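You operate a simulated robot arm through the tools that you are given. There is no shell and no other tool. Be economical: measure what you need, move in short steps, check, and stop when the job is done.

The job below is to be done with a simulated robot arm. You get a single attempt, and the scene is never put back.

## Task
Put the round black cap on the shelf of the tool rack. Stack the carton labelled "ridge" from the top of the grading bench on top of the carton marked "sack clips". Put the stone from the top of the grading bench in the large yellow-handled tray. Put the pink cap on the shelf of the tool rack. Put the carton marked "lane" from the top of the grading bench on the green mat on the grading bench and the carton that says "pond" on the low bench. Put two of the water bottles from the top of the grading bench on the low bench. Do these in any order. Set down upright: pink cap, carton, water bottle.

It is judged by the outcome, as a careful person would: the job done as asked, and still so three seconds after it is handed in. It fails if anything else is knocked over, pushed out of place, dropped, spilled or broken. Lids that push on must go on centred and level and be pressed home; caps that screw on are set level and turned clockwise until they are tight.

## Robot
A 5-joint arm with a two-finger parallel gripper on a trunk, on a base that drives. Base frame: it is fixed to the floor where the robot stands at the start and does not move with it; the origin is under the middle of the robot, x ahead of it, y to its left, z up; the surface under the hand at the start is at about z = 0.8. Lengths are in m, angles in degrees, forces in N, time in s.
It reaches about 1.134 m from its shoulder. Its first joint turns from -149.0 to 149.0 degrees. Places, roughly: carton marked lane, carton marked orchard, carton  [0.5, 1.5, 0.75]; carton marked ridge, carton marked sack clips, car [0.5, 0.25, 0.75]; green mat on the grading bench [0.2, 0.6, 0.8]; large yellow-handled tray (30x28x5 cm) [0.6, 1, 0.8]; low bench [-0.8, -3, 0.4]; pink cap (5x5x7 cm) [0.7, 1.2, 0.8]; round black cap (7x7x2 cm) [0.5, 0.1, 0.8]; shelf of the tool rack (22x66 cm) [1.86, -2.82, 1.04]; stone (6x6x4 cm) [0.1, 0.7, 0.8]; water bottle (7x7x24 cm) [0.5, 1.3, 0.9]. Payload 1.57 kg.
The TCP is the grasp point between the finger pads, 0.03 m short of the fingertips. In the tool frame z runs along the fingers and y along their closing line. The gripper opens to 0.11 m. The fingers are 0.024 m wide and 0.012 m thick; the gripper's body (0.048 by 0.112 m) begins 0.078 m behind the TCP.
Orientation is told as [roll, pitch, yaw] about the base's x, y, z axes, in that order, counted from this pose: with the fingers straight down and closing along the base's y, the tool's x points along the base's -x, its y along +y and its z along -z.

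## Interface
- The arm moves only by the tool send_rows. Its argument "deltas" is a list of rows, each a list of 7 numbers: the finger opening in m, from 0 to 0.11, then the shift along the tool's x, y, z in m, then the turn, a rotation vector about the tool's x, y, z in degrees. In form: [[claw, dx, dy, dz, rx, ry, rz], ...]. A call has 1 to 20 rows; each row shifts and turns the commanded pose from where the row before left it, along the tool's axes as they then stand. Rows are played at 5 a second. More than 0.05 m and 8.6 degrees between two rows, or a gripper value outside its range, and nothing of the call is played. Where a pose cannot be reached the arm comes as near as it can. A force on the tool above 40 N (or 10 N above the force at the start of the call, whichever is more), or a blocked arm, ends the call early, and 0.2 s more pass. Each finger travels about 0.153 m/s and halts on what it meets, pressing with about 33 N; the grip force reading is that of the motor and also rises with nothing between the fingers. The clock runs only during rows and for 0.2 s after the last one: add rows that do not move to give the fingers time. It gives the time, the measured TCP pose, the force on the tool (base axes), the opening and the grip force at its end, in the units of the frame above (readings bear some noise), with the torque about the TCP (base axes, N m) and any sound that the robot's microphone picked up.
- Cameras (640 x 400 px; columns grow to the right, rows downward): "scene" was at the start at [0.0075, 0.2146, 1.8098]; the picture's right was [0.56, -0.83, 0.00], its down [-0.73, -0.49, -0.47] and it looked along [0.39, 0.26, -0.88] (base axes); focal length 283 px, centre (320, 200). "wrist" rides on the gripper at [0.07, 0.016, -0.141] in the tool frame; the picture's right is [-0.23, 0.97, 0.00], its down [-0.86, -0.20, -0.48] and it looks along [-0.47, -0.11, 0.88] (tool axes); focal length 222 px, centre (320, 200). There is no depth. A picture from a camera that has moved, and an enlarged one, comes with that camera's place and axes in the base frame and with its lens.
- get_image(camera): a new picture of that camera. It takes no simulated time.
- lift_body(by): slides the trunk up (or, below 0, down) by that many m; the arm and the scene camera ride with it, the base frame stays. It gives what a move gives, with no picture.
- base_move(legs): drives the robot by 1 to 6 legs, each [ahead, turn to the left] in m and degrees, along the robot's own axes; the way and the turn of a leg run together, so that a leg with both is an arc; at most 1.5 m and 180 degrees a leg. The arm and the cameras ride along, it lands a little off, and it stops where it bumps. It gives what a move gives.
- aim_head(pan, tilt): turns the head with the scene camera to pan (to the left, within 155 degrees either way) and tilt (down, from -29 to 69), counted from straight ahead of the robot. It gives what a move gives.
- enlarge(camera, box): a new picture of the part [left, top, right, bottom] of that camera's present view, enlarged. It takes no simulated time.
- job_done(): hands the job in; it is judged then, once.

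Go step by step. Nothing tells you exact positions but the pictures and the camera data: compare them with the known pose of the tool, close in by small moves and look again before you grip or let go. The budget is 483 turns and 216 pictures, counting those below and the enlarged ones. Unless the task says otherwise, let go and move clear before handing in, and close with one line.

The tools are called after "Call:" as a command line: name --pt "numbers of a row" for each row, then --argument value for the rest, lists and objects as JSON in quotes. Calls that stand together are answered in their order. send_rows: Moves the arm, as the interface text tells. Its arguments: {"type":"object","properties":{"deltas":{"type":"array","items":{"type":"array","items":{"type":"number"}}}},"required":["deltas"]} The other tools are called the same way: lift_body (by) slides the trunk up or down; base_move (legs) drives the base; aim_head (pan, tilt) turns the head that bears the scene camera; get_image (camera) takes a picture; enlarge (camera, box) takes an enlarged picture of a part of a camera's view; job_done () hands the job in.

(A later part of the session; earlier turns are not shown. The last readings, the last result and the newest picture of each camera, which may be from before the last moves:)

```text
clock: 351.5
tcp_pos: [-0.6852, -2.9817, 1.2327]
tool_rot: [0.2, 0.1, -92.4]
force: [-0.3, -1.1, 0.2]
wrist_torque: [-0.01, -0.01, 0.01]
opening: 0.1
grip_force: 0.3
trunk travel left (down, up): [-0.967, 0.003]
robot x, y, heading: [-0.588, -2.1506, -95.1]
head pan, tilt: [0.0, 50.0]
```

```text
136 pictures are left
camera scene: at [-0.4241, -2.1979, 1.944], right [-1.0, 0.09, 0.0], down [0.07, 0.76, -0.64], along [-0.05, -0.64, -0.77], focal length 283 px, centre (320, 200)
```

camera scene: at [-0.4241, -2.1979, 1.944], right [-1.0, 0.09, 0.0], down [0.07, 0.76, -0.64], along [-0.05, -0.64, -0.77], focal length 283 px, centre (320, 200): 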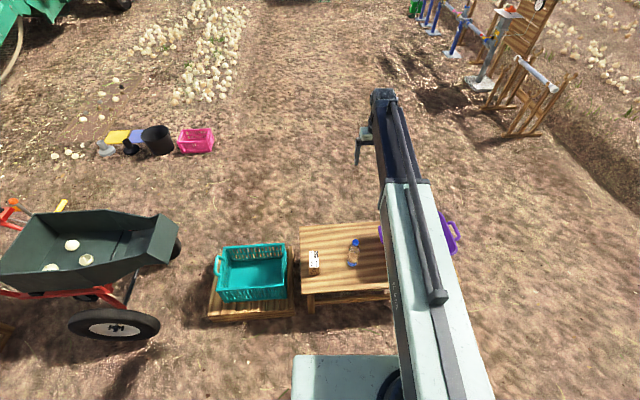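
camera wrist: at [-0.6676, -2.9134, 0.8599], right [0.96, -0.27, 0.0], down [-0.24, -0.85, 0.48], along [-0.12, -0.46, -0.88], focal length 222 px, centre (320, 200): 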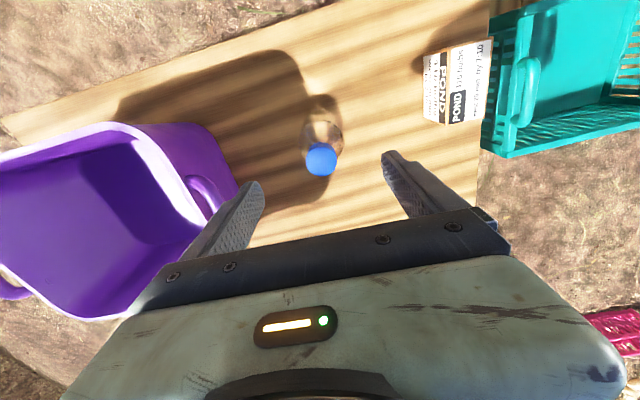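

Both pond and bottle A are standing. Back for bottle B.

Call:
base_move --legs '[[0, 1.5], [-1.5, 0], [-1.5, 0], [-0.6, 0]]'

Call:
aim_head --pan 90 --tilt 55

Call:
enlarge --camera "scene" --box '[160, 140, 480, 340]'

```text
clock: 369.4
tcp_pos: [-0.5067, 0.6212, 1.233]
tool_rot: [0.2, 0.1, -88.8]
force: [-0.2, -0.7, -0.5]
wrist_torque: [0.0, 0.0, 0.0]
opening: 0.1002
grip_force: 0.0
trunk travel left (down, up): [-0.967, 0.003]
robot x, y, heading: [-0.4658, 1.4521, -91.1]
head pan, tilt: [0.0, 50.0]
```

```text
clock: 371.0
tcp_pos: [-0.5086, 0.6205, 1.2334]
tool_rot: [0.3, 0.1, -88.8]
force: [1.4, 0.6, 0.4]
wrist_torque: [0.03, -0.01, -0.03]
opening: 0.1003
grip_force: 0.0
trunk travel left (down, up): [-0.967, 0.003]
robot x, y, heading: [-0.4666, 1.4534, -91.2]
head pan, tilt: [90.0, 55.0]
```

```text
2.00 times, centred on (320, 240) of scene
camera zoom: at [-0.2221, 1.4933, 1.9376], right [-0.03, -1.0, 0.0], down [-0.82, 0.02, -0.57], along [0.57, -0.01, -0.82], focal length 565 px, centre (320, 120)
```

zoom: 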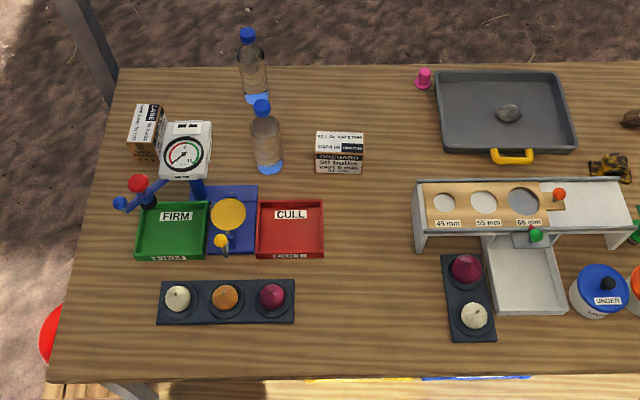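

Call:
base_move --legs '[[0, 13], [0.6, 0], [0, -13], [-0.65, 0]]'

```text
clock: 379.4
tcp_pos: [-0.3708, 0.6973, 1.2344]
tool_rot: [0.3, 0.2, -88.6]
force: [0.4, 0.0, 0.7]
wrist_torque: [0.0, 0.0, -0.01]
opening: 0.0999
grip_force: 0.0
trunk travel left (down, up): [-0.967, 0.003]
robot x, y, heading: [-0.3291, 1.5308, -91.4]
head pan, tilt: [90.0, 55.0]
```

Call:
send_rows --pt "0.11 0.01175 0.0467 0 0 0 0" --pt "0.11 0.01175 0.0467 0 0 0 0" --pt "0.11 0.01175 0.0467 0 0 0 0" --pt "0.11 0.01175 0.0467 0 0 0 0" --pt "0.11 0.01175 0.0467 0 0 0 0" --pt "0.11 0.01175 0.0467 0 0 0 0" --pt "0.11 0.01175 0.0467 0 0 0 0" --pt "0.11 0.01175 0.0467 0 0 0 0" --pt "0.11 0.0343 0.0308 0 0 0 0" --pt "0.11 0.0343 0.0308 0 0 0 0" --pt "0.11 0.0343 0.0308 0 0 0 0" --pt "0.11 0.0343 0.0308 0 0 0 0" --pt "0.11 0.0343 0.0308 0 0 0 0" --pt "0.11 0.0343 0.0308 0 0 0 0" --pt "0.11 0.0343 0.0308 0 0 0 0" --pt "0.11 0.0343 0.0308 0 0 0 0" --pt "0.11 0.0343 0.0308 0 0 0 0" --pt "0.11 0.0343 0.0308 0 0 0 0"

Call:
send_rows --pt "0.11 0.0436 0.0156 0 0 0 0" --pt "0.11 0.0436 0.0156 0 0 0 0" --pt "0.11 0.0436 0.0156 0 0 0 0" --pt "0.11 0.0436 0.0156 0 0 0 0" --pt "0.11 0.0436 0.0156 0 0 0 0" --pt "0.11 0.0436 0.0156 0 0 0 0" --pt "0.11 0.0436 0.0156 0 0 0 0" --pt "0.11 0.0436 0.0156 0 0 0 0" --pt "0.11 0.0436 0.0156 0 0 0 0" --pt "0.11 0.0436 0.0156 0 0 0 0" --pt "0.11 0 0 0 0 0 0"

Call:
lift_body --by -0.13

Call:
get_image --camera "wrist"

Call:
get_image --camera "scene"

```text
clock: 383.1
tcp_pos: [0.2991, 1.1529, 1.2338]
tool_rot: [0.3, 0.2, -88.6]
force: [-0.8, -0.2, 0.3]
wrist_torque: [-0.01, -0.01, 0.01]
opening: 0.1101
grip_force: 0.0
out of reach, approached as far as the arm can: row 3, 9, 12
trunk travel left (down, up): [-0.967, 0.003]
robot x, y, heading: [-0.3346, 1.5317, -91.6]
head pan, tilt: [90.0, 55.0]
```

```text
clock: 385.6
tcp_pos: [0.4443, 1.591, 1.2338]
tool_rot: [0.3, 0.3, -88.6]
force: [0.8, 0.0, -0.6]
wrist_torque: [0.0, -0.01, 0.03]
opening: 0.11
grip_force: 0.1
out of reach, approached as far as the arm can: row 1
trunk travel left (down, up): [-0.967, 0.003]
robot x, y, heading: [-0.33, 1.5312, -91.4]
head pan, tilt: [90.0, 55.0]
```

```text
clock: 387.1
tcp_pos: [0.4441, 1.5908, 1.1037]
tool_rot: [0.2, 0.2, -88.5]
force: [0.2, -0.1, -0.1]
wrist_torque: [0.01, -0.01, 0.01]
opening: 0.1102
grip_force: 0.0
trunk travel left (down, up): [-0.837, 0.133]
robot x, y, heading: [-0.3315, 1.5273, -91.6]
head pan, tilt: [90.0, 55.0]
```

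```text
134 pictures are left
camera wrist: at [0.4573, 1.6602, 1.245], right [0.98, -0.2, 0.0], down [-0.18, -0.86, 0.48], along [-0.09, -0.47, -0.88], focal length 222 px, centre (320, 200)
```

wrist: 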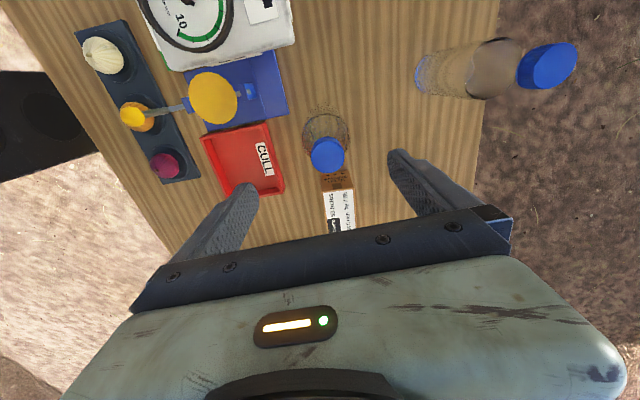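

```text
133 pictures are left
camera scene: at [-0.0887, 1.5708, 1.8076], right [-0.03, -1.0, 0.0], down [-0.82, 0.02, -0.57], along [0.57, -0.02, -0.82], focal length 283 px, centre (320, 200)
```

scene: 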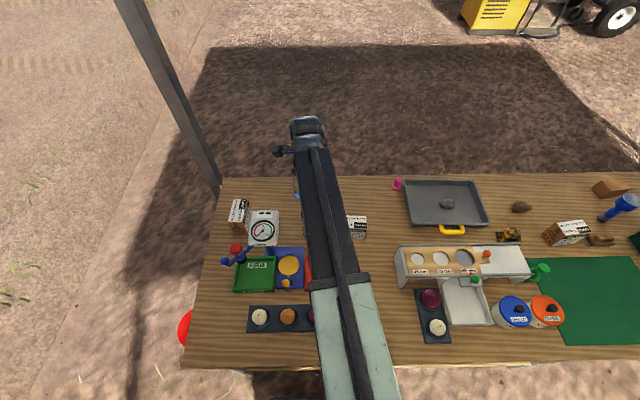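

Call:
send_rows --pt "0.11 0.005 0.009 0 0 0 0" --pt "0.11 0 0 0 0 0 0"

Call:
lift_body --by -0.074

Call:
get_image --camera "wrist"

```text
clock: 387.7
tcp_pos: [0.4555, 1.5969, 1.1026]
tool_rot: [0.2, 0.2, -88.6]
force: [-0.3, 0.2, 0.0]
wrist_torque: [-0.03, -0.05, 0.0]
opening: 0.1099
grip_force: 0.1
trunk travel left (down, up): [-0.837, 0.133]
robot x, y, heading: [-0.3321, 1.5279, -91.7]
head pan, tilt: [90.0, 55.0]
```

```text
clock: 388.9
tcp_pos: [0.4552, 1.5969, 1.0302]
tool_rot: [0.2, 0.2, -88.6]
force: [0.2, -0.2, 0.5]
wrist_torque: [-0.04, 0.05, -0.01]
opening: 0.1097
grip_force: 0.1
trunk travel left (down, up): [-0.763, 0.207]
robot x, y, heading: [-0.3313, 1.5282, -91.4]
head pan, tilt: [90.0, 55.0]
```

```text
132 pictures are left
camera wrist: at [0.4674, 1.6657, 1.171], right [0.98, -0.2, 0.0], down [-0.18, -0.86, 0.48], along [-0.09, -0.47, -0.88], focal length 222 px, centre (320, 200)
```

wrist: 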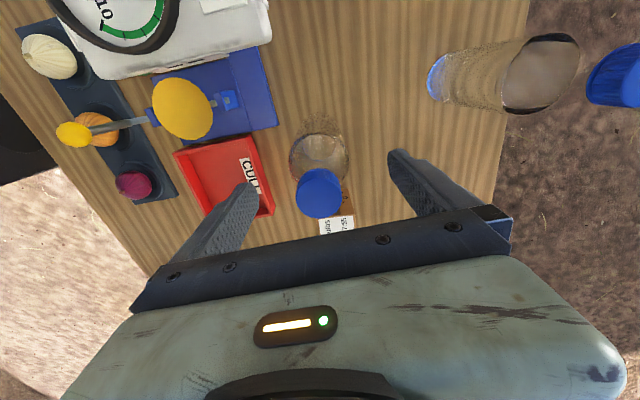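

Call:
lift_body --by -0.062

Call:
send_rows --pt "0.1 0 -0.003 0 0 0 0" --pt "0.08 0 0 0 0 0 0" --pt "0.07 0 0 0 0 0 0" --pt "0.06 0 0 0 0 0 0" --pt "0.05 0 0 0 0 0 0" --pt "0.05 0 0 0 0 0 0"

Call:
lift_body --by 0.05

Call:
lift_body --by 0.215

Call:
get_image --camera "wrist"

```text
clock: 389.9
tcp_pos: [0.4546, 1.5958, 0.9682]
tool_rot: [0.2, 0.2, -88.6]
force: [0.0, 1.5, -0.5]
wrist_torque: [0.01, -0.02, -0.02]
opening: 0.1101
grip_force: 0.0
trunk travel left (down, up): [-0.701, 0.269]
robot x, y, heading: [-0.3313, 1.5325, -91.7]
head pan, tilt: [90.0, 55.0]
```

```text
clock: 391.3
tcp_pos: [0.4512, 1.5972, 0.9675]
tool_rot: [0.2, 0.2, -88.5]
force: [3.0, -0.3, 3.8]
wrist_torque: [0.02, -0.31, 0.02]
opening: 0.0643
grip_force: 33.7
trunk travel left (down, up): [-0.701, 0.269]
robot x, y, heading: [-0.3315, 1.5316, -91.2]
head pan, tilt: [90.0, 55.0]
```

```text
clock: 392.2
tcp_pos: [0.4527, 1.5963, 1.017]
tool_rot: [0.2, 0.1, -88.6]
force: [-0.9, 0.0, -4.8]
wrist_torque: [0.02, 0.01, 0.0]
opening: 0.0641
grip_force: 33.0
trunk travel left (down, up): [-0.751, 0.219]
robot x, y, heading: [-0.3302, 1.5315, -91.4]
head pan, tilt: [90.0, 55.0]
```

```text
clock: 394.5
tcp_pos: [0.4512, 1.5979, 1.2322]
tool_rot: [0.2, 0.2, -88.6]
force: [1.0, 0.2, -5.2]
wrist_torque: [0.02, 0.01, -0.01]
opening: 0.0644
grip_force: 33.3
trunk travel left (down, up): [-0.966, 0.004]
robot x, y, heading: [-0.3313, 1.5307, -91.4]
head pan, tilt: [90.0, 55.0]
```

```text
131 pictures are left
camera wrist: at [0.4648, 1.6658, 1.3735], right [0.98, -0.2, 0.0], down [-0.18, -0.86, 0.48], along [-0.09, -0.47, -0.88], focal length 222 px, centre (320, 200)
```

wrist: 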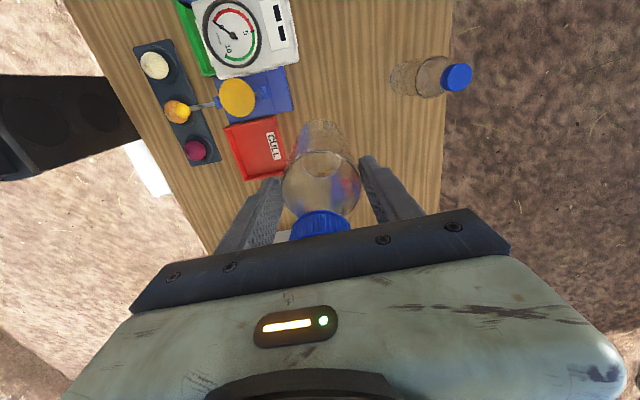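

Call:
send_rows --pt "0.05 -0.0409 -0.0218 0 0 0 0" --pt "0.05 -0.0409 -0.0218 0 0 0 0" --pt "0.05 -0.0409 -0.0218 0 0 0 0" --pt "0.05 -0.0409 -0.0218 0 0 0 0" --pt "0.05 -0.0409 -0.0218 0 0 0 0" --pt "0.05 -0.0409 -0.0218 0 0 0 0" --pt "0.05 -0.0409 -0.0218 0 0 0 0" --pt "0.05 -0.0409 -0.0218 0 0 0 0" --pt "0.05 -0.0409 -0.0218 0 0 0 0" --pt "0.05 -0.0409 -0.0218 0 0 0 0" --pt "0.05 -0.0409 -0.0218 0 0 0 0" --pt "0.05 -0.0409 -0.0218 0 0 0 0"

Call:
send_rows --pt "0.05 -0.0182 -0.0405 0 0 0 0" --pt "0.05 -0.0182 -0.0405 0 0 0 0" --pt "0.05 -0.0182 -0.0405 0 0 0 0" --pt "0.05 -0.0182 -0.0405 0 0 0 0" --pt "0.05 -0.0182 -0.0405 0 0 0 0" --pt "0.05 -0.0182 -0.0405 0 0 0 0" --pt "0.05 -0.0182 -0.0405 0 0 0 0" --pt "0.05 -0.0182 -0.0405 0 0 0 0" --pt "0.05 -0.0182 -0.0405 0 0 0 0" --pt "0.05 -0.0182 -0.0405 0 0 0 0" --pt "0.05 -0.0182 -0.0405 0 0 0 0" --pt "0.05 -0.0182 -0.0405 0 0 0 0"

Call:
base_move --legs '[[0.6, -1.5], [1.5, 0], [1.5, 0]]'

```text
clock: 397.1
tcp_pos: [0.2028, 1.0974, 1.2318]
tool_rot: [0.2, 0.2, -88.6]
force: [0.1, 0.1, -5.8]
wrist_torque: [0.03, 0.01, 0.04]
opening: 0.0641
grip_force: 32.8
trunk travel left (down, up): [-0.966, 0.004]
robot x, y, heading: [-0.3313, 1.5316, -91.5]
head pan, tilt: [90.0, 55.0]
```

```text
clock: 399.7
tcp_pos: [-0.2816, 0.8687, 1.2318]
tool_rot: [0.1, 0.2, -88.6]
force: [-1.0, -1.1, -5.1]
wrist_torque: [0.01, -0.01, -0.01]
opening: 0.0643
grip_force: 32.3
out of reach, approached as far as the arm can: row 2, 10
trunk travel left (down, up): [-0.966, 0.004]
robot x, y, heading: [-0.3334, 1.5337, -91.7]
head pan, tilt: [90.0, 55.0]
```

```text
clock: 417.1
tcp_pos: [-0.4874, -2.7099, 1.2321]
tool_rot: [0.1, 0.2, -90.4]
force: [0.3, 0.1, -5.2]
wrist_torque: [0.04, 0.01, 0.01]
opening: 0.0648
grip_force: 33.0
trunk travel left (down, up): [-0.966, 0.004]
robot x, y, heading: [-0.519, -2.0506, -92.8]
head pan, tilt: [90.0, 55.0]
```

Call:
base_move --legs '[[0.1, 0]]'

Call:
aim_head --pan 0 --tilt 50

Call:
enlarge --camera "scene" --box '[200, 180, 480, 340]'

```text
clock: 418.2
tcp_pos: [-0.4951, -2.8113, 1.2328]
tool_rot: [0.2, 0.3, -90.5]
force: [-0.2, -1.3, -5.4]
wrist_torque: [0.06, -0.03, -0.01]
opening: 0.0645
grip_force: 32.8
trunk travel left (down, up): [-0.966, 0.004]
robot x, y, heading: [-0.5269, -2.1471, -92.7]
head pan, tilt: [90.0, 55.0]
```

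```text
clock: 419.8
tcp_pos: [-0.4953, -2.8105, 1.2309]
tool_rot: [0.2, 0.2, -90.5]
force: [0.5, -0.3, -4.7]
wrist_torque: [0.04, 0.0, -0.03]
opening: 0.0642
grip_force: 32.9
trunk travel left (down, up): [-0.966, 0.004]
robot x, y, heading: [-0.5257, -2.1469, -93.2]
head pan, tilt: [0.0, 50.0]
```

```text
2.29 times, centred on (340, 260) of scene
camera zoom: at [-0.3591, -2.1868, 1.943], right [-1.0, 0.05, 0.0], down [0.04, 0.77, -0.64], along [-0.03, -0.64, -0.77], focal length 646 px, centre (274, 63)
```

zoom: 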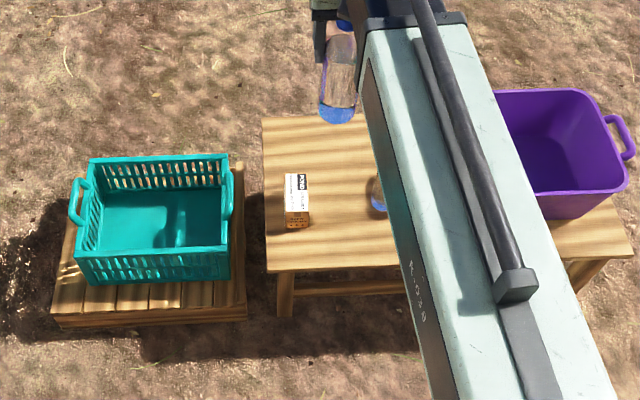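

Call:
send_rows --pt "0.05 -0.0327 -0.0185 0 0 0 0" --pt "0.05 -0.0327 -0.0185 0 0 0 0" --pt "0.05 -0.0327 -0.0185 0 0 0 0" --pt "0.05 -0.0327 -0.0185 0 0 0 0" --pt "0.05 0 0 0 0 0 0"

Call:
lift_body --by -0.3

Call:
get_image --camera "wrist"

```text
clock: 421.0
tcp_pos: [-0.5708, -2.941, 1.2325]
tool_rot: [0.2, 0.2, -90.4]
force: [-0.3, -0.2, -5.4]
wrist_torque: [0.02, 0.02, 0.01]
opening: 0.0644
grip_force: 32.8
out of reach, approached as far as the arm can: row 3
trunk travel left (down, up): [-0.966, 0.004]
robot x, y, heading: [-0.5252, -2.1463, -92.8]
head pan, tilt: [0.0, 50.0]
```

```text
clock: 424.0
tcp_pos: [-0.571, -2.9406, 0.9331]
tool_rot: [0.3, 0.2, -90.5]
force: [-0.6, 0.2, -5.1]
wrist_torque: [0.06, 0.02, 0.01]
opening: 0.0643
grip_force: 33.2
trunk travel left (down, up): [-0.666, 0.304]
robot x, y, heading: [-0.5294, -2.1483, -93.0]
head pan, tilt: [0.0, 50.0]
```

```text
129 pictures are left
camera wrist: at [-0.5566, -2.8719, 1.0737], right [0.97, -0.23, 0.0], down [-0.21, -0.86, 0.47], along [-0.11, -0.46, -0.88], focal length 222 px, centre (320, 200)
```

wrist: 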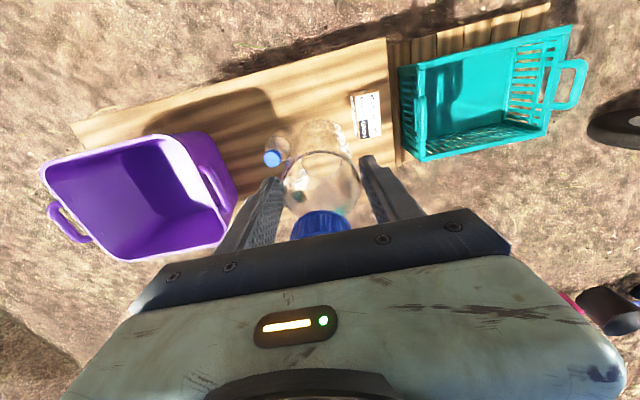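

Positions check out. I'll lower the bottle between bottle A and the pond carton.

Call:
lift_body --by -0.26

Call:
get_image --camera "wrist"

Call:
lift_body --by -0.099

Call:
lift_body --by -0.004

```text
clock: 426.7
tcp_pos: [-0.5726, -2.9403, 0.6727]
tool_rot: [0.2, 0.3, -90.5]
force: [-0.1, 0.3, -5.2]
wrist_torque: [0.03, 0.02, -0.02]
opening: 0.0643
grip_force: 33.1
trunk travel left (down, up): [-0.406, 0.564]
robot x, y, heading: [-0.5266, -2.1476, -92.9]
head pan, tilt: [0.0, 50.0]
```

```text
128 pictures are left
camera wrist: at [-0.5566, -2.8718, 0.8137], right [0.97, -0.23, 0.0], down [-0.21, -0.86, 0.47], along [-0.11, -0.46, -0.88], focal length 222 px, centre (320, 200)
```

wrist: 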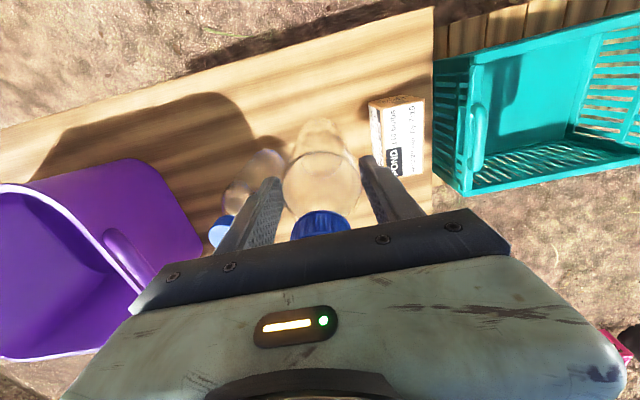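

```text
clock: 428.0
tcp_pos: [-0.5726, -2.9404, 0.5727]
tool_rot: [0.2, 0.2, -90.5]
force: [1.1, 0.5, -5.1]
wrist_torque: [0.04, -0.02, 0.01]
opening: 0.0645
grip_force: 32.8
trunk travel left (down, up): [-0.307, 0.663]
robot x, y, heading: [-0.5261, -2.1478, -93.0]
head pan, tilt: [0.0, 50.0]
```

```text
clock: 428.6
tcp_pos: [-0.5732, -2.9397, 0.5698]
tool_rot: [0.3, 0.2, -90.6]
force: [1.3, 0.6, -5.6]
wrist_torque: [0.06, 0.03, 0.02]
opening: 0.0645
grip_force: 32.9
trunk travel left (down, up): [-0.303, 0.667]
robot x, y, heading: [-0.526, -2.1462, -92.8]
head pan, tilt: [0.0, 50.0]
```

Call:
lift_body --by -0.003

Call:
send_rows --pt "0.065 0 0 0 0 0 0"

```text
clock: 429.1
tcp_pos: [-0.5711, -2.9405, 0.5665]
tool_rot: [0.1, 0.0, -90.4]
force: [2.4, -2.5, 20.9]
wrist_torque: [-0.35, -0.05, 0.05]
opening: 0.0646
grip_force: 33.1
trunk travel left (down, up): [-0.3, 0.67]
robot x, y, heading: [-0.5306, -2.1457, -92.7]
head pan, tilt: [0.0, 50.0]
```

```text
clock: 429.5
tcp_pos: [-0.5723, -2.9406, 0.5662]
tool_rot: [0.1, 0.2, -90.5]
force: [1.0, -0.6, 0.0]
wrist_torque: [0.01, 0.02, -0.01]
opening: 0.0656
grip_force: 0.1
trunk travel left (down, up): [-0.3, 0.67]
robot x, y, heading: [-0.5213, -2.1512, -92.8]
head pan, tilt: [0.0, 50.0]
```

Call:
send_rows --pt "0.075 0 0 0 0 0 0" --pt "0.085 0 0 0 0 0 0" --pt "0.09 0 0 0 0 0 0" --pt "0.09 0 0 0 0 0 0"

Call:
lift_body --by 0.27

Call:
lift_body --by 0.395

Call:
get_image --camera "wrist"

```text
clock: 430.5
tcp_pos: [-0.5715, -2.941, 0.5662]
tool_rot: [0.2, 0.3, -90.5]
force: [0.8, -0.6, 0.0]
wrist_torque: [-0.01, -0.04, 0.0]
opening: 0.0899
grip_force: 0.1
trunk travel left (down, up): [-0.3, 0.67]
robot x, y, heading: [-0.5274, -2.1509, -93.0]
head pan, tilt: [0.0, 50.0]
```

```text
clock: 433.2
tcp_pos: [-0.5726, -2.9403, 0.8366]
tool_rot: [0.2, 0.2, -90.5]
force: [0.2, 0.9, 0.0]
wrist_torque: [0.02, 0.01, 0.02]
opening: 0.0898
grip_force: 0.1
trunk travel left (down, up): [-0.57, 0.4]
robot x, y, heading: [-0.526, -2.1442, -92.9]
head pan, tilt: [0.0, 50.0]
```

```text
clock: 437.0
tcp_pos: [-0.5713, -2.9408, 1.2321]
tool_rot: [0.2, 0.2, -90.5]
force: [0.0, -0.9, 1.1]
wrist_torque: [0.02, 0.01, -0.01]
opening: 0.0897
grip_force: 0.0
trunk travel left (down, up): [-0.965, 0.005]
robot x, y, heading: [-0.5285, -2.1475, -92.9]
head pan, tilt: [0.0, 50.0]
```

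```text
127 pictures are left
camera wrist: at [-0.5566, -2.8716, 1.3729], right [0.97, -0.23, 0.0], down [-0.21, -0.85, 0.48], along [-0.11, -0.46, -0.88], focal length 222 px, centre (320, 200)
```

wrist: 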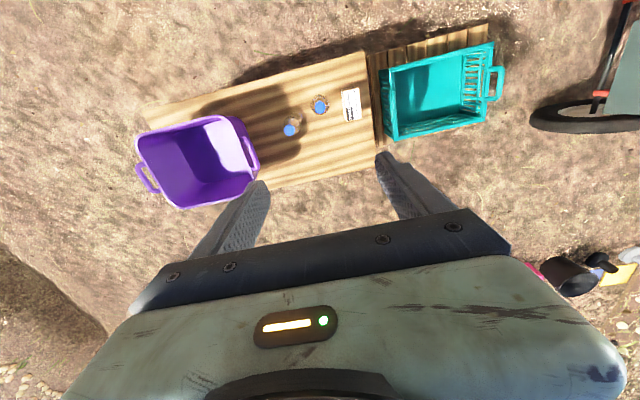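

Both bottles and pond stand upright on the low bench. Next I'll go round to the far side of the grading bench, where the brown box's hidden face, ridge and the pink cap are in easy reach.

Call:
base_move --legs '[[0, 94], [1.0, 0], [0.95, 0]]'

Call:
aim_head --pan 90 --tilt 35

Call:
get_image --camera "scene"

```text
clock: 450.8
tcp_pos: [2.2062, -2.0198, 1.2314]
tool_rot: [0.2, 0.3, 4.7]
force: [0.5, 0.3, 0.4]
wrist_torque: [0.0, 0.01, 0.01]
opening: 0.0899
grip_force: 0.1
trunk travel left (down, up): [-0.965, 0.005]
robot x, y, heading: [1.4108, -2.0436, 2.4]
head pan, tilt: [0.0, 50.0]
```

```text
clock: 452.4
tcp_pos: [2.2057, -2.0197, 1.2315]
tool_rot: [0.2, 0.2, 4.8]
force: [0.4, -0.1, -0.6]
wrist_torque: [-0.03, 0.05, 0.02]
opening: 0.0899
grip_force: 0.0
trunk travel left (down, up): [-0.965, 0.005]
robot x, y, heading: [1.4107, -2.0431, 2.3]
head pan, tilt: [90.0, 35.0]
```

```text
126 pictures are left
camera scene: at [1.3551, -1.7869, 1.9638], right [1.0, 0.04, 0.0], down [0.02, -0.57, -0.82], along [-0.04, 0.82, -0.57], focal length 283 px, centre (320, 200)
```

scene: 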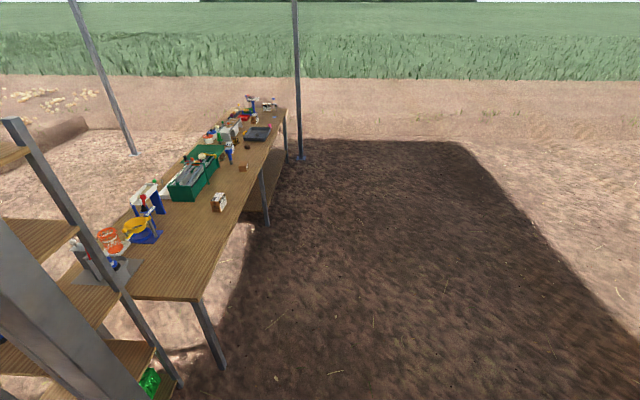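

The far side is clear. I'll turn left and drive up to about y = 0.35.

Call:
base_move --legs '[[0, 89], [1.2, 0], [1.2, 0]]'

Call:
aim_head --pan 90 --tilt 55

Call:
get_image --camera "scene"

```text
clock: 467.8
tcp_pos: [1.3377, 1.1099, 1.2306]
tool_rot: [0.2, 0.1, 94.5]
force: [0.3, -0.1, -0.2]
wrist_torque: [-0.02, 0.03, 0.0]
opening: 0.09
grip_force: 0.0
trunk travel left (down, up): [-0.965, 0.005]
robot x, y, heading: [1.3586, 0.3125, 92.2]
head pan, tilt: [90.0, 35.0]
```

```text
clock: 468.6
tcp_pos: [1.3398, 1.1088, 1.2311]
tool_rot: [0.2, 0.2, 94.6]
force: [0.1, -0.6, 0.2]
wrist_torque: [-0.01, -0.03, 0.02]
opening: 0.09
grip_force: 0.0
trunk travel left (down, up): [-0.965, 0.005]
robot x, y, heading: [1.3611, 0.3158, 92.3]
head pan, tilt: [90.0, 55.0]
```

```text
125 pictures are left
camera scene: at [1.1195, 0.2619, 1.9356], right [-0.04, 1.0, 0.0], down [0.82, 0.03, -0.57], along [-0.57, -0.02, -0.82], focal length 283 px, centre (320, 200)
```

scene: 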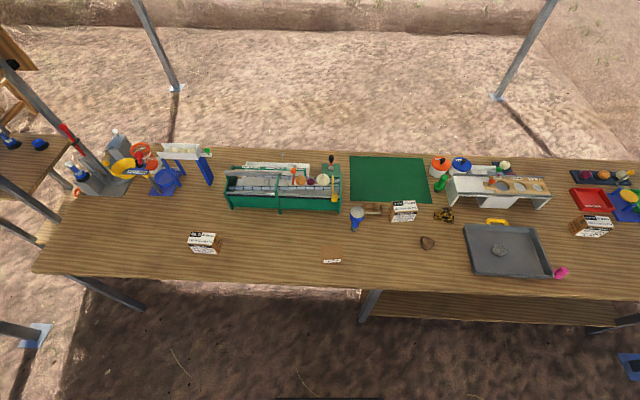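

Call:
enlarge --camera "scene" --box '[290, 220, 370, 280]'

Call:
enlarge --camera "scene" --box '[300, 180, 460, 290]'

```text
6.67 times, centred on (330, 250) of scene
camera zoom: at [1.1195, 0.2619, 1.9356], right [-0.04, 1.0, 0.0], down [0.82, 0.03, -0.57], along [-0.57, -0.02, -0.82], focal length 1884 px, centre (253, -133)
```

zoom: 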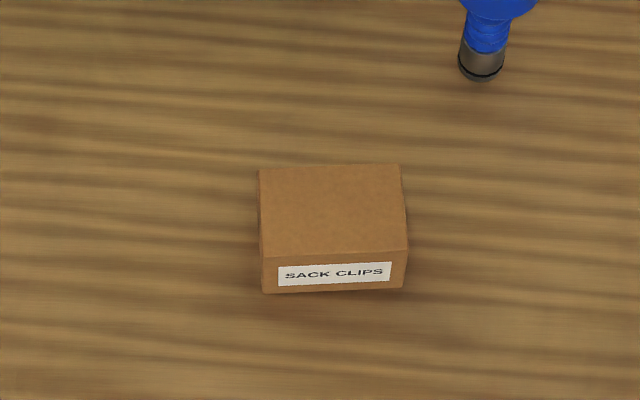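

```text
3.64 times, centred on (380, 235) of scene
camera zoom: at [1.1195, 0.2619, 1.9356], right [-0.04, 1.0, 0.0], down [0.82, 0.03, -0.57], along [-0.57, -0.02, -0.82], focal length 1028 px, centre (102, 73)
```

zoom: 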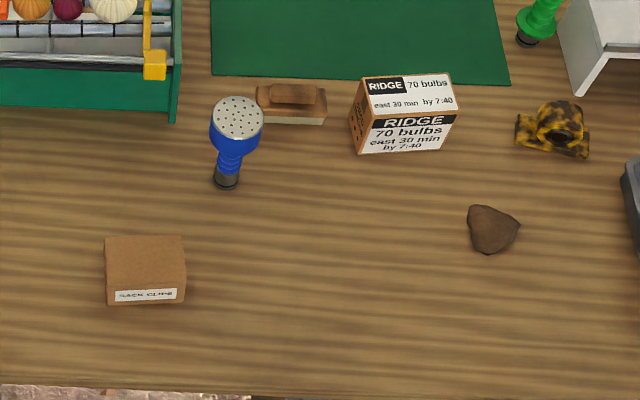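

Confirmed: the brown box is "SACK CLIPS", centred at about (0.63, 0.30) with its top at z ≈ 0.86. Ridge is near (0.40, 0.62). I'll move the base closer so both are in reach.

Call:
base_move --legs '[[0, 25], [0.31, 0], [0, -26], [-0.14, 0]]'

```text
clock: 474.2
tcp_pos: [1.2198, 1.2427, 1.2334]
tool_rot: [0.3, 0.2, 93.3]
force: [0.3, -0.1, -0.3]
wrist_torque: [0.06, -0.02, 0.01]
opening: 0.09
grip_force: 0.1
trunk travel left (down, up): [-0.965, 0.005]
robot x, y, heading: [1.2113, 0.446, 91.5]
head pan, tilt: [90.0, 55.0]
```

Call:
send_rows --pt "0.11 0.018 0.0403 0 0 0 0" --pt "0.11 0.018 0.0403 0 0 0 0" --pt "0.11 0.018 0.0403 0 0 0 0" --pt "0.11 0.018 0.0403 0 0 0 0" --pt "0.11 0.018 0.0403 0 0 0 0" --pt "0.11 0.018 0.0403 0 0 0 0" --pt "0.11 0.018 0.0403 0 0 0 0" --pt "0.11 0.018 0.0403 0 0 0 0" --pt "0.11 0.018 0.0403 0 0 0 0" --pt "0.11 0.018 0.0403 0 0 0 0" --pt "0.11 0.018 0.0403 0 0 0 0" --pt "0.11 0.018 0.0403 0 0 0 0"

Call:
send_rows --pt "0.11 0.0327 0.0328 0 0 0 0" --pt "0.11 0.0327 0.0328 0 0 0 0" --pt "0.11 0.0327 0.0328 0 0 0 0" --pt "0.11 0.0327 0.0328 0 0 0 0" --pt "0.11 0.0327 0.0328 0 0 0 0" --pt "0.11 0.0327 0.0328 0 0 0 0" --pt "0.11 0.0327 0.0328 0 0 0 0" --pt "0.11 0.0327 0.0328 0 0 0 0" --pt "0.11 0.0327 0.0328 0 0 0 0" --pt "0.11 0.0327 0.0328 0 0 0 0" --pt "0.11 0.0327 0.0328 0 0 0 0" --pt "0.11 0 0 0 0 0 0"

Call:
lift_body --by -0.14

Call:
get_image --camera "wrist"

Call:
get_image --camera "scene"

```text
clock: 476.8
tcp_pos: [0.7471, 1.0038, 1.2308]
tool_rot: [0.2, 0.2, 93.2]
force: [1.1, 0.5, 0.0]
wrist_torque: [0.01, -0.03, 0.02]
opening: 0.1101
grip_force: 0.1
out of reach, approached as far as the arm can: row 2, 3
trunk travel left (down, up): [-0.965, 0.005]
robot x, y, heading: [1.2118, 0.4485, 91.5]
head pan, tilt: [90.0, 55.0]
```

```text
clock: 479.4
tcp_pos: [0.4094, 0.6208, 1.2318]
tool_rot: [0.1, 0.2, 93.3]
force: [1.0, -0.6, -0.7]
wrist_torque: [-0.02, 0.03, -0.01]
opening: 0.1099
grip_force: 0.1
out of reach, approached as far as the arm can: row 1, 3, 7
trunk travel left (down, up): [-0.965, 0.005]
robot x, y, heading: [1.2151, 0.4481, 91.6]
head pan, tilt: [90.0, 55.0]
```

```text
clock: 481.1
tcp_pos: [0.4087, 0.621, 1.0909]
tool_rot: [0.2, 0.1, 93.3]
force: [-0.8, -0.2, 0.2]
wrist_torque: [0.02, 0.02, -0.01]
opening: 0.1097
grip_force: 0.0
trunk travel left (down, up): [-0.825, 0.145]
robot x, y, heading: [1.2169, 0.4518, 91.7]
head pan, tilt: [90.0, 55.0]
```

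```text
122 pictures are left
camera wrist: at [0.396, 0.551, 1.2331], right [-0.99, 0.17, 0.0], down [0.15, 0.87, 0.48], along [0.08, 0.47, -0.88], focal length 222 px, centre (320, 200)
```

wrist: 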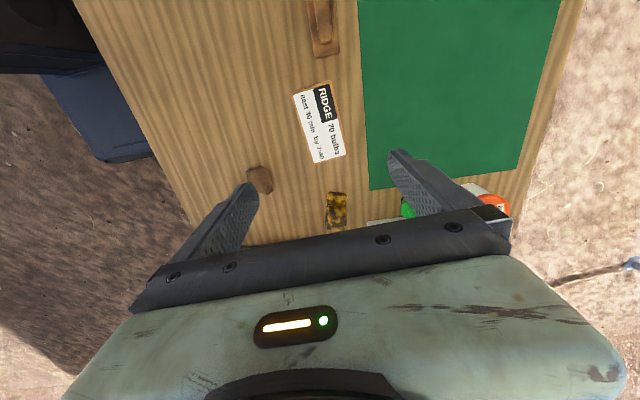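

```text
121 pictures are left
camera scene: at [0.9719, 0.3986, 1.7956], right [-0.03, 1.0, 0.0], down [0.82, 0.02, -0.57], along [-0.57, -0.01, -0.82], focal length 283 px, centre (320, 200)
```

scene: 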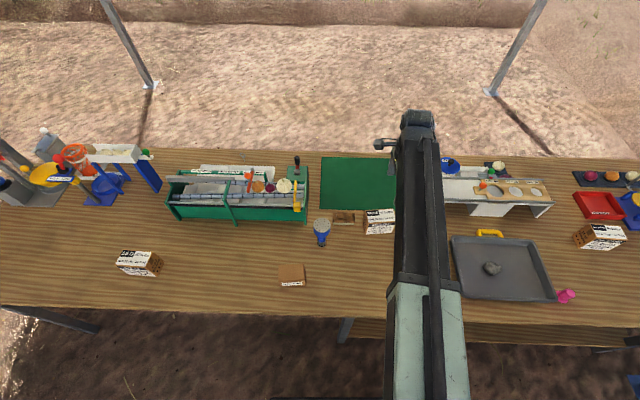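

Ridge is centred at (0.406, 0.613), turned about 5.6°. I'll align and lower.

Call:
send_rows --pt "0.11 0.0075 0.0034 0 0 0 0" --pt "0.11 0 0 0 0 0 -2.3" --pt "0.11 0 0 0 0 0 0"

Call:
lift_body --by -0.16

Call:
get_image --camera "wrist"

```text
clock: 481.9
tcp_pos: [0.4047, 0.6138, 1.0916]
tool_rot: [0.2, 0.3, 95.6]
force: [-0.3, 0.4, -0.3]
wrist_torque: [0.04, -0.05, 0.0]
opening: 0.1099
grip_force: 0.0
trunk travel left (down, up): [-0.825, 0.145]
robot x, y, heading: [1.2163, 0.4486, 91.4]
head pan, tilt: [90.0, 55.0]
```

```text
clock: 483.7
tcp_pos: [0.4065, 0.6128, 0.9314]
tool_rot: [0.2, 0.2, 95.6]
force: [0.0, -0.2, -0.1]
wrist_torque: [0.0, 0.01, 0.0]
opening: 0.1098
grip_force: 0.2
trunk travel left (down, up): [-0.665, 0.305]
robot x, y, heading: [1.2124, 0.4489, 91.6]
head pan, tilt: [90.0, 55.0]
```

```text
120 pictures are left
camera wrist: at [0.3957, 0.5425, 1.073], right [-0.99, 0.13, 0.0], down [0.12, 0.87, 0.48], along [0.06, 0.47, -0.88], focal length 222 px, centre (320, 200)
```

wrist: 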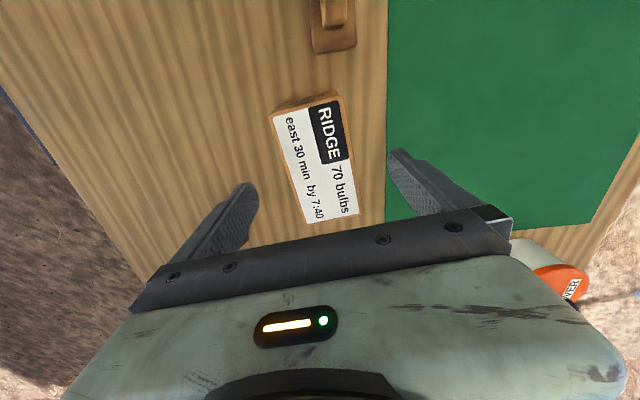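

Call:
lift_body --by -0.09

Call:
send_rows --pt "0.1 -0.003 0 0 0 0 0" --pt "0.08 0 0 0 0 0 0" --pt "0.06 0 0 0 0 0 0" --pt "0.05 0 0 0 0 0 0" --pt "0.04 0 0 0 0 0 0" --pt "0.04 0 0 0 0 0 0"

Call:
lift_body --by 0.25

Call:
get_image --camera "wrist"

```text
clock: 485.0
tcp_pos: [0.4057, 0.6132, 0.841]
tool_rot: [0.2, 0.2, 95.6]
force: [0.1, -0.8, 0.6]
wrist_torque: [0.0, -0.01, -0.01]
opening: 0.11
grip_force: 0.0
trunk travel left (down, up): [-0.575, 0.395]
robot x, y, heading: [1.2119, 0.4518, 91.1]
head pan, tilt: [90.0, 55.0]
```

```text
clock: 486.4
tcp_pos: [0.4048, 0.6174, 0.841]
tool_rot: [0.1, 0.3, 95.6]
force: [0.4, 0.2, 0.6]
wrist_torque: [0.07, -0.13, 0.08]
opening: 0.0599
grip_force: 32.8
trunk travel left (down, up): [-0.575, 0.395]
robot x, y, heading: [1.2164, 0.4511, 91.5]
head pan, tilt: [90.0, 55.0]
```

```text
clock: 488.9
tcp_pos: [0.4047, 0.6174, 1.0906]
tool_rot: [0.2, 0.2, 95.6]
force: [0.5, -0.3, -4.6]
wrist_torque: [-0.01, 0.03, 0.01]
opening: 0.0598
grip_force: 32.5
trunk travel left (down, up): [-0.825, 0.145]
robot x, y, heading: [1.216, 0.4487, 91.4]
head pan, tilt: [90.0, 55.0]
```

```text
119 pictures are left
camera wrist: at [0.395, 0.5461, 1.2326], right [-0.99, 0.13, 0.0], down [0.12, 0.87, 0.48], along [0.06, 0.47, -0.88], focal length 222 px, centre (320, 200)
```

wrist: 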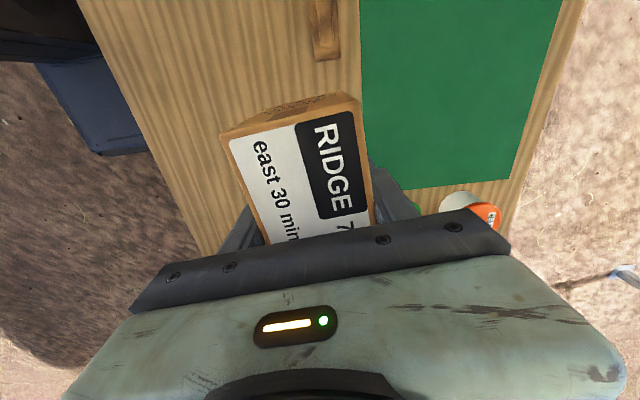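

Ridge is held. I'll move near the sack clips box and measure it from above.

Call:
send_rows --pt "0.04 0.0368 -0.0287 0 0 0 0" --pt "0.04 0.0368 -0.0287 0 0 0 0" --pt "0.04 0.0368 -0.0287 0 0 0 0" --pt "0.04 0.0368 -0.0287 0 0 0 0" --pt "0.04 0.0368 -0.0287 0 0 0 0" --pt "0.04 0.0368 -0.0287 0 0 0 0" --pt "0.04 0.0368 -0.0287 0 0 0 0" --pt "0.04 0 0 0 0 0 0"

Call:
get_image --camera "wrist"

Call:
enlarge --camera "scene" --box '[220, 220, 380, 320]'

```text
clock: 490.7
tcp_pos: [0.6286, 0.3795, 1.0908]
tool_rot: [0.2, 0.1, 95.5]
force: [-0.1, -0.6, -4.9]
wrist_torque: [0.05, -0.02, 0.01]
opening: 0.06
grip_force: 32.9
trunk travel left (down, up): [-0.825, 0.145]
robot x, y, heading: [1.21, 0.449, 91.5]
head pan, tilt: [90.0, 55.0]
```

```text
118 pictures are left
camera wrist: at [0.6187, 0.3082, 1.2328], right [-0.99, 0.13, 0.0], down [0.12, 0.87, 0.48], along [0.06, 0.47, -0.88], focal length 222 px, centre (320, 200)
```

wrist: 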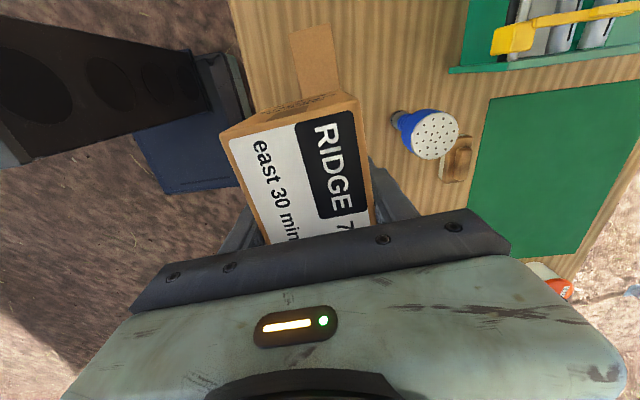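

```text
4.00 times, centred on (300, 270) of scene
camera zoom: at [0.9714, 0.3984, 1.7955], right [-0.03, 1.0, 0.0], down [0.82, 0.02, -0.57], along [-0.57, -0.01, -0.82], focal length 1131 px, centre (400, -80)
```

zoom: 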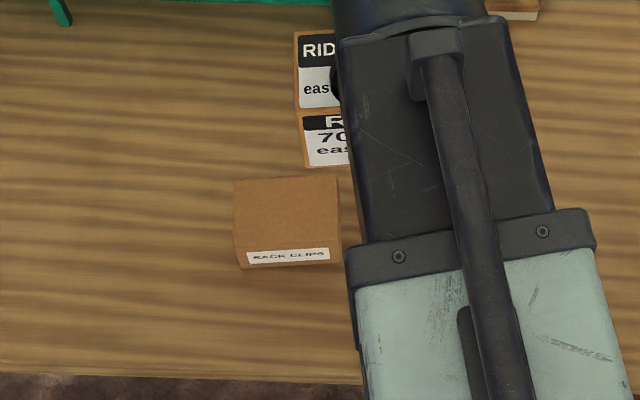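

The sack clips top is about 5.7 × 9 cm, centred at (0.622, 0.293) and turned 5–6°, matching the carton's turn. I'll move over it and lower partway.

Call:
send_rows --pt "0.04 0.0428 0.0075 0 0 0 0" --pt "0.04 0.0428 0.0075 0 0 0 0" --pt "0.04 0 0 0 0 0 0"

Call:
lift_body --by -0.15

Call:
get_image --camera "wrist"

Call:
aim_head --pan 105 --tilt 55

Call:
get_image --camera "scene"

```text
clock: 491.5
tcp_pos: [0.6244, 0.2936, 1.0911]
tool_rot: [0.2, 0.2, 95.5]
force: [-0.3, 0.2, -4.5]
wrist_torque: [0.04, 0.03, 0.01]
opening: 0.06
grip_force: 33.4
trunk travel left (down, up): [-0.825, 0.145]
robot x, y, heading: [1.2131, 0.444, 91.5]
head pan, tilt: [90.0, 55.0]
```

```text
clock: 493.3
tcp_pos: [0.6231, 0.2903, 0.942]
tool_rot: [0.2, 0.1, 95.6]
force: [0.3, 0.2, -3.9]
wrist_torque: [0.02, -0.01, 0.0]
opening: 0.0599
grip_force: 33.0
trunk travel left (down, up): [-0.675, 0.295]
robot x, y, heading: [1.2094, 0.4486, 91.8]
head pan, tilt: [90.0, 55.0]
```

```text
116 pictures are left
camera wrist: at [0.6132, 0.2213, 1.0828], right [-0.99, 0.13, 0.0], down [0.12, 0.87, 0.48], along [0.06, 0.47, -0.88], focal length 222 px, centre (320, 200)
```

wrist: 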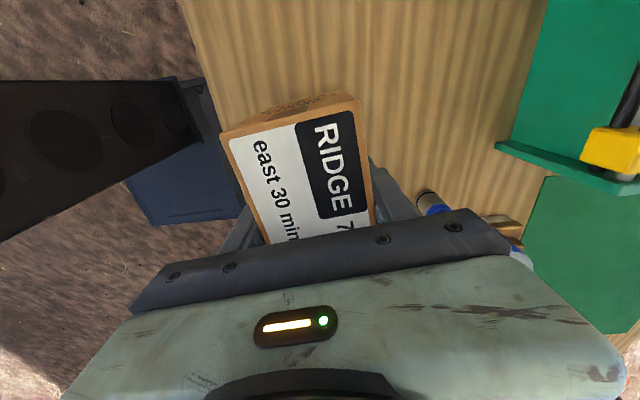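

```text
clock: 494.1
tcp_pos: [0.6235, 0.2907, 0.942]
tool_rot: [0.2, 0.1, 95.6]
force: [0.2, -0.3, -4.9]
wrist_torque: [-0.02, -0.01, 0.0]
opening: 0.0601
grip_force: 32.6
trunk travel left (down, up): [-0.675, 0.295]
robot x, y, heading: [1.2118, 0.4491, 91.5]
head pan, tilt: [105.0, 55.0]
```

```text
115 pictures are left
camera scene: at [0.9743, 0.3799, 1.6455], right [-0.28, 0.96, 0.0], down [0.79, 0.23, -0.57], along [-0.55, -0.16, -0.82], focal length 283 px, centre (320, 200)
```

scene: 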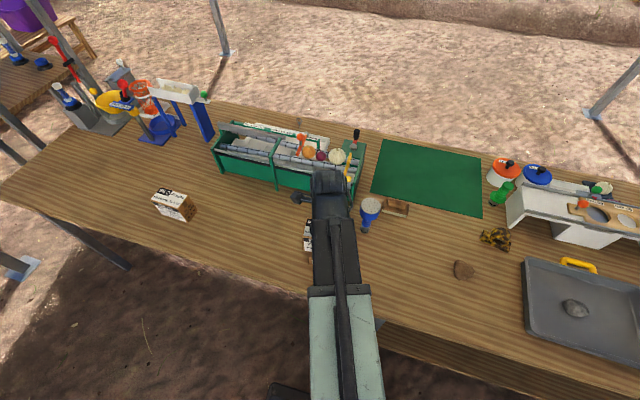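

Call:
enlarge --camera "scene" --box '[270, 180, 370, 280]'

Call:
aim_head --pan 60 --tilt 50

Call:
get_image --camera "scene"

```text
4.00 times, centred on (320, 230) of scene
camera zoom: at [0.9743, 0.3799, 1.6455], right [-0.28, 0.96, 0.0], down [0.79, 0.23, -0.57], along [-0.55, -0.16, -0.82], focal length 1131 px, centre (320, 80)
```

zoom: 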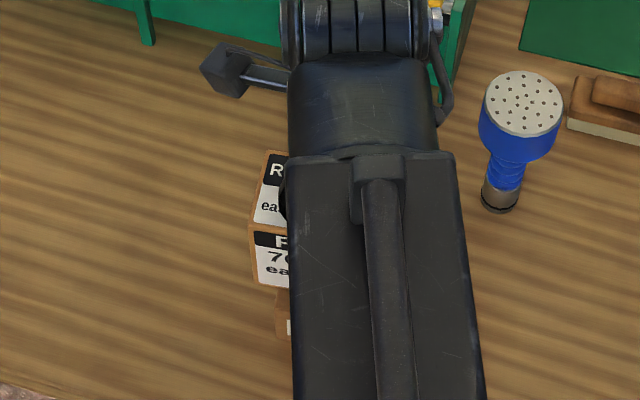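

```text
clock: 495.2
tcp_pos: [0.6237, 0.2919, 0.9406]
tool_rot: [0.3, 0.1, 95.7]
force: [0.3, 0.3, -4.7]
wrist_torque: [0.0, -0.01, 0.0]
opening: 0.06
grip_force: 32.9
trunk travel left (down, up): [-0.675, 0.295]
robot x, y, heading: [1.2184, 0.4461, 91.7]
head pan, tilt: [60.0, 50.0]
```

```text
113 pictures are left
camera scene: at [0.9758, 0.437, 1.652], right [0.48, 0.88, 0.0], down [0.67, -0.36, -0.64], along [-0.56, 0.31, -0.77], focal length 283 px, centre (320, 200)
```

scene: 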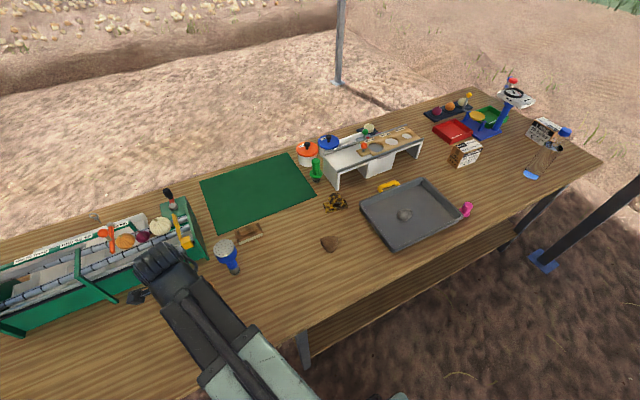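

A cross-check of the corners confirms the alignment. I'll lower slowly onto the box.

Call:
lift_body --by -0.035

Call:
lift_body --by -0.006

Call:
lift_body --by -0.004

```text
clock: 496.0
tcp_pos: [0.6233, 0.2913, 0.9063]
tool_rot: [0.2, 0.1, 95.6]
force: [0.3, -0.2, -3.9]
wrist_torque: [0.03, 0.01, 0.03]
opening: 0.0601
grip_force: 32.9
trunk travel left (down, up): [-0.64, 0.33]
robot x, y, heading: [1.214, 0.4493, 91.6]
head pan, tilt: [60.0, 50.0]
```

```text
clock: 496.5
tcp_pos: [0.6249, 0.2927, 0.9]
tool_rot: [0.3, 0.3, 95.6]
force: [-5.0, -1.8, 17.1]
wrist_torque: [0.0, -0.16, -0.01]
opening: 0.0597
grip_force: 33.0
trunk travel left (down, up): [-0.634, 0.336]
robot x, y, heading: [1.2157, 0.4483, 91.6]
head pan, tilt: [60.0, 50.0]
```

```text
clock: 497.1
tcp_pos: [0.6246, 0.2919, 0.8975]
tool_rot: [0.2, 0.2, 95.5]
force: [-3.0, -0.2, 23.1]
wrist_torque: [0.03, -0.4, -0.03]
opening: 0.0598
grip_force: 33.2
trunk travel left (down, up): [-0.63, 0.34]
robot x, y, heading: [1.2141, 0.4501, 91.5]
head pan, tilt: [60.0, 50.0]
```

Contact made. I'll relieve the pressure, open and lift straight up.

Call:
lift_body --by 0.003

Call:
send_rows --pt "0.061 0 0 0 0 0 0" --pt "0.07 0 0 0 0 0 0" --pt "0.085 0 0 0 0 0 0" --pt "0.1 0 0 0 0 0 0" --pt "0.1 0 0 0 0 0 0"

Call:
lift_body --by 0.33

Call:
get_image --camera "wrist"

```text
clock: 497.6
tcp_pos: [0.6224, 0.2931, 0.8985]
tool_rot: [0.3, 0.1, 95.7]
force: [-0.5, 0.1, -3.7]
wrist_torque: [0.03, 0.0, 0.0]
opening: 0.0601
grip_force: 33.1
trunk travel left (down, up): [-0.633, 0.337]
robot x, y, heading: [1.2159, 0.4471, 91.4]
head pan, tilt: [60.0, 50.0]
```

```text
clock: 498.8
tcp_pos: [0.6237, 0.2924, 0.8992]
tool_rot: [0.2, 0.1, 95.5]
force: [0.3, -0.8, -0.2]
wrist_torque: [-0.02, 0.01, 0.0]
opening: 0.1
grip_force: 0.0
trunk travel left (down, up): [-0.633, 0.337]
robot x, y, heading: [1.2113, 0.4482, 91.5]
head pan, tilt: [60.0, 50.0]
```

```text
clock: 502.0
tcp_pos: [0.6229, 0.2927, 1.2292]
tool_rot: [0.2, 0.0, 95.6]
force: [0.2, 0.4, 0.3]
wrist_torque: [-0.01, 0.0, 0.01]
opening: 0.1001
grip_force: 0.0
trunk travel left (down, up): [-0.963, 0.007]
robot x, y, heading: [1.2155, 0.4457, 91.7]
head pan, tilt: [60.0, 50.0]
```

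```text
112 pictures are left
camera wrist: at [0.6133, 0.2213, 1.3709], right [-0.99, 0.13, 0.0], down [0.12, 0.87, 0.48], along [0.06, 0.47, -0.88], focal length 222 px, centre (320, 200)
```

wrist: 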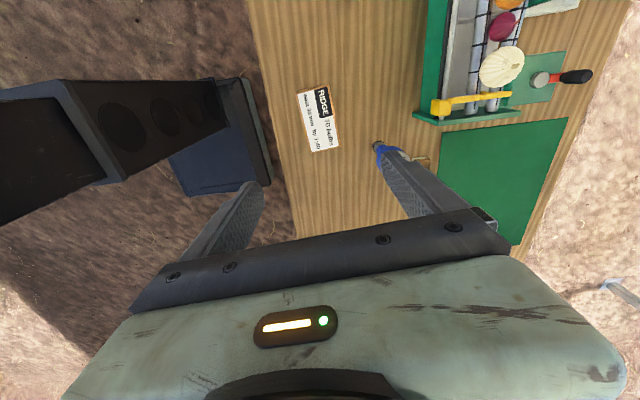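

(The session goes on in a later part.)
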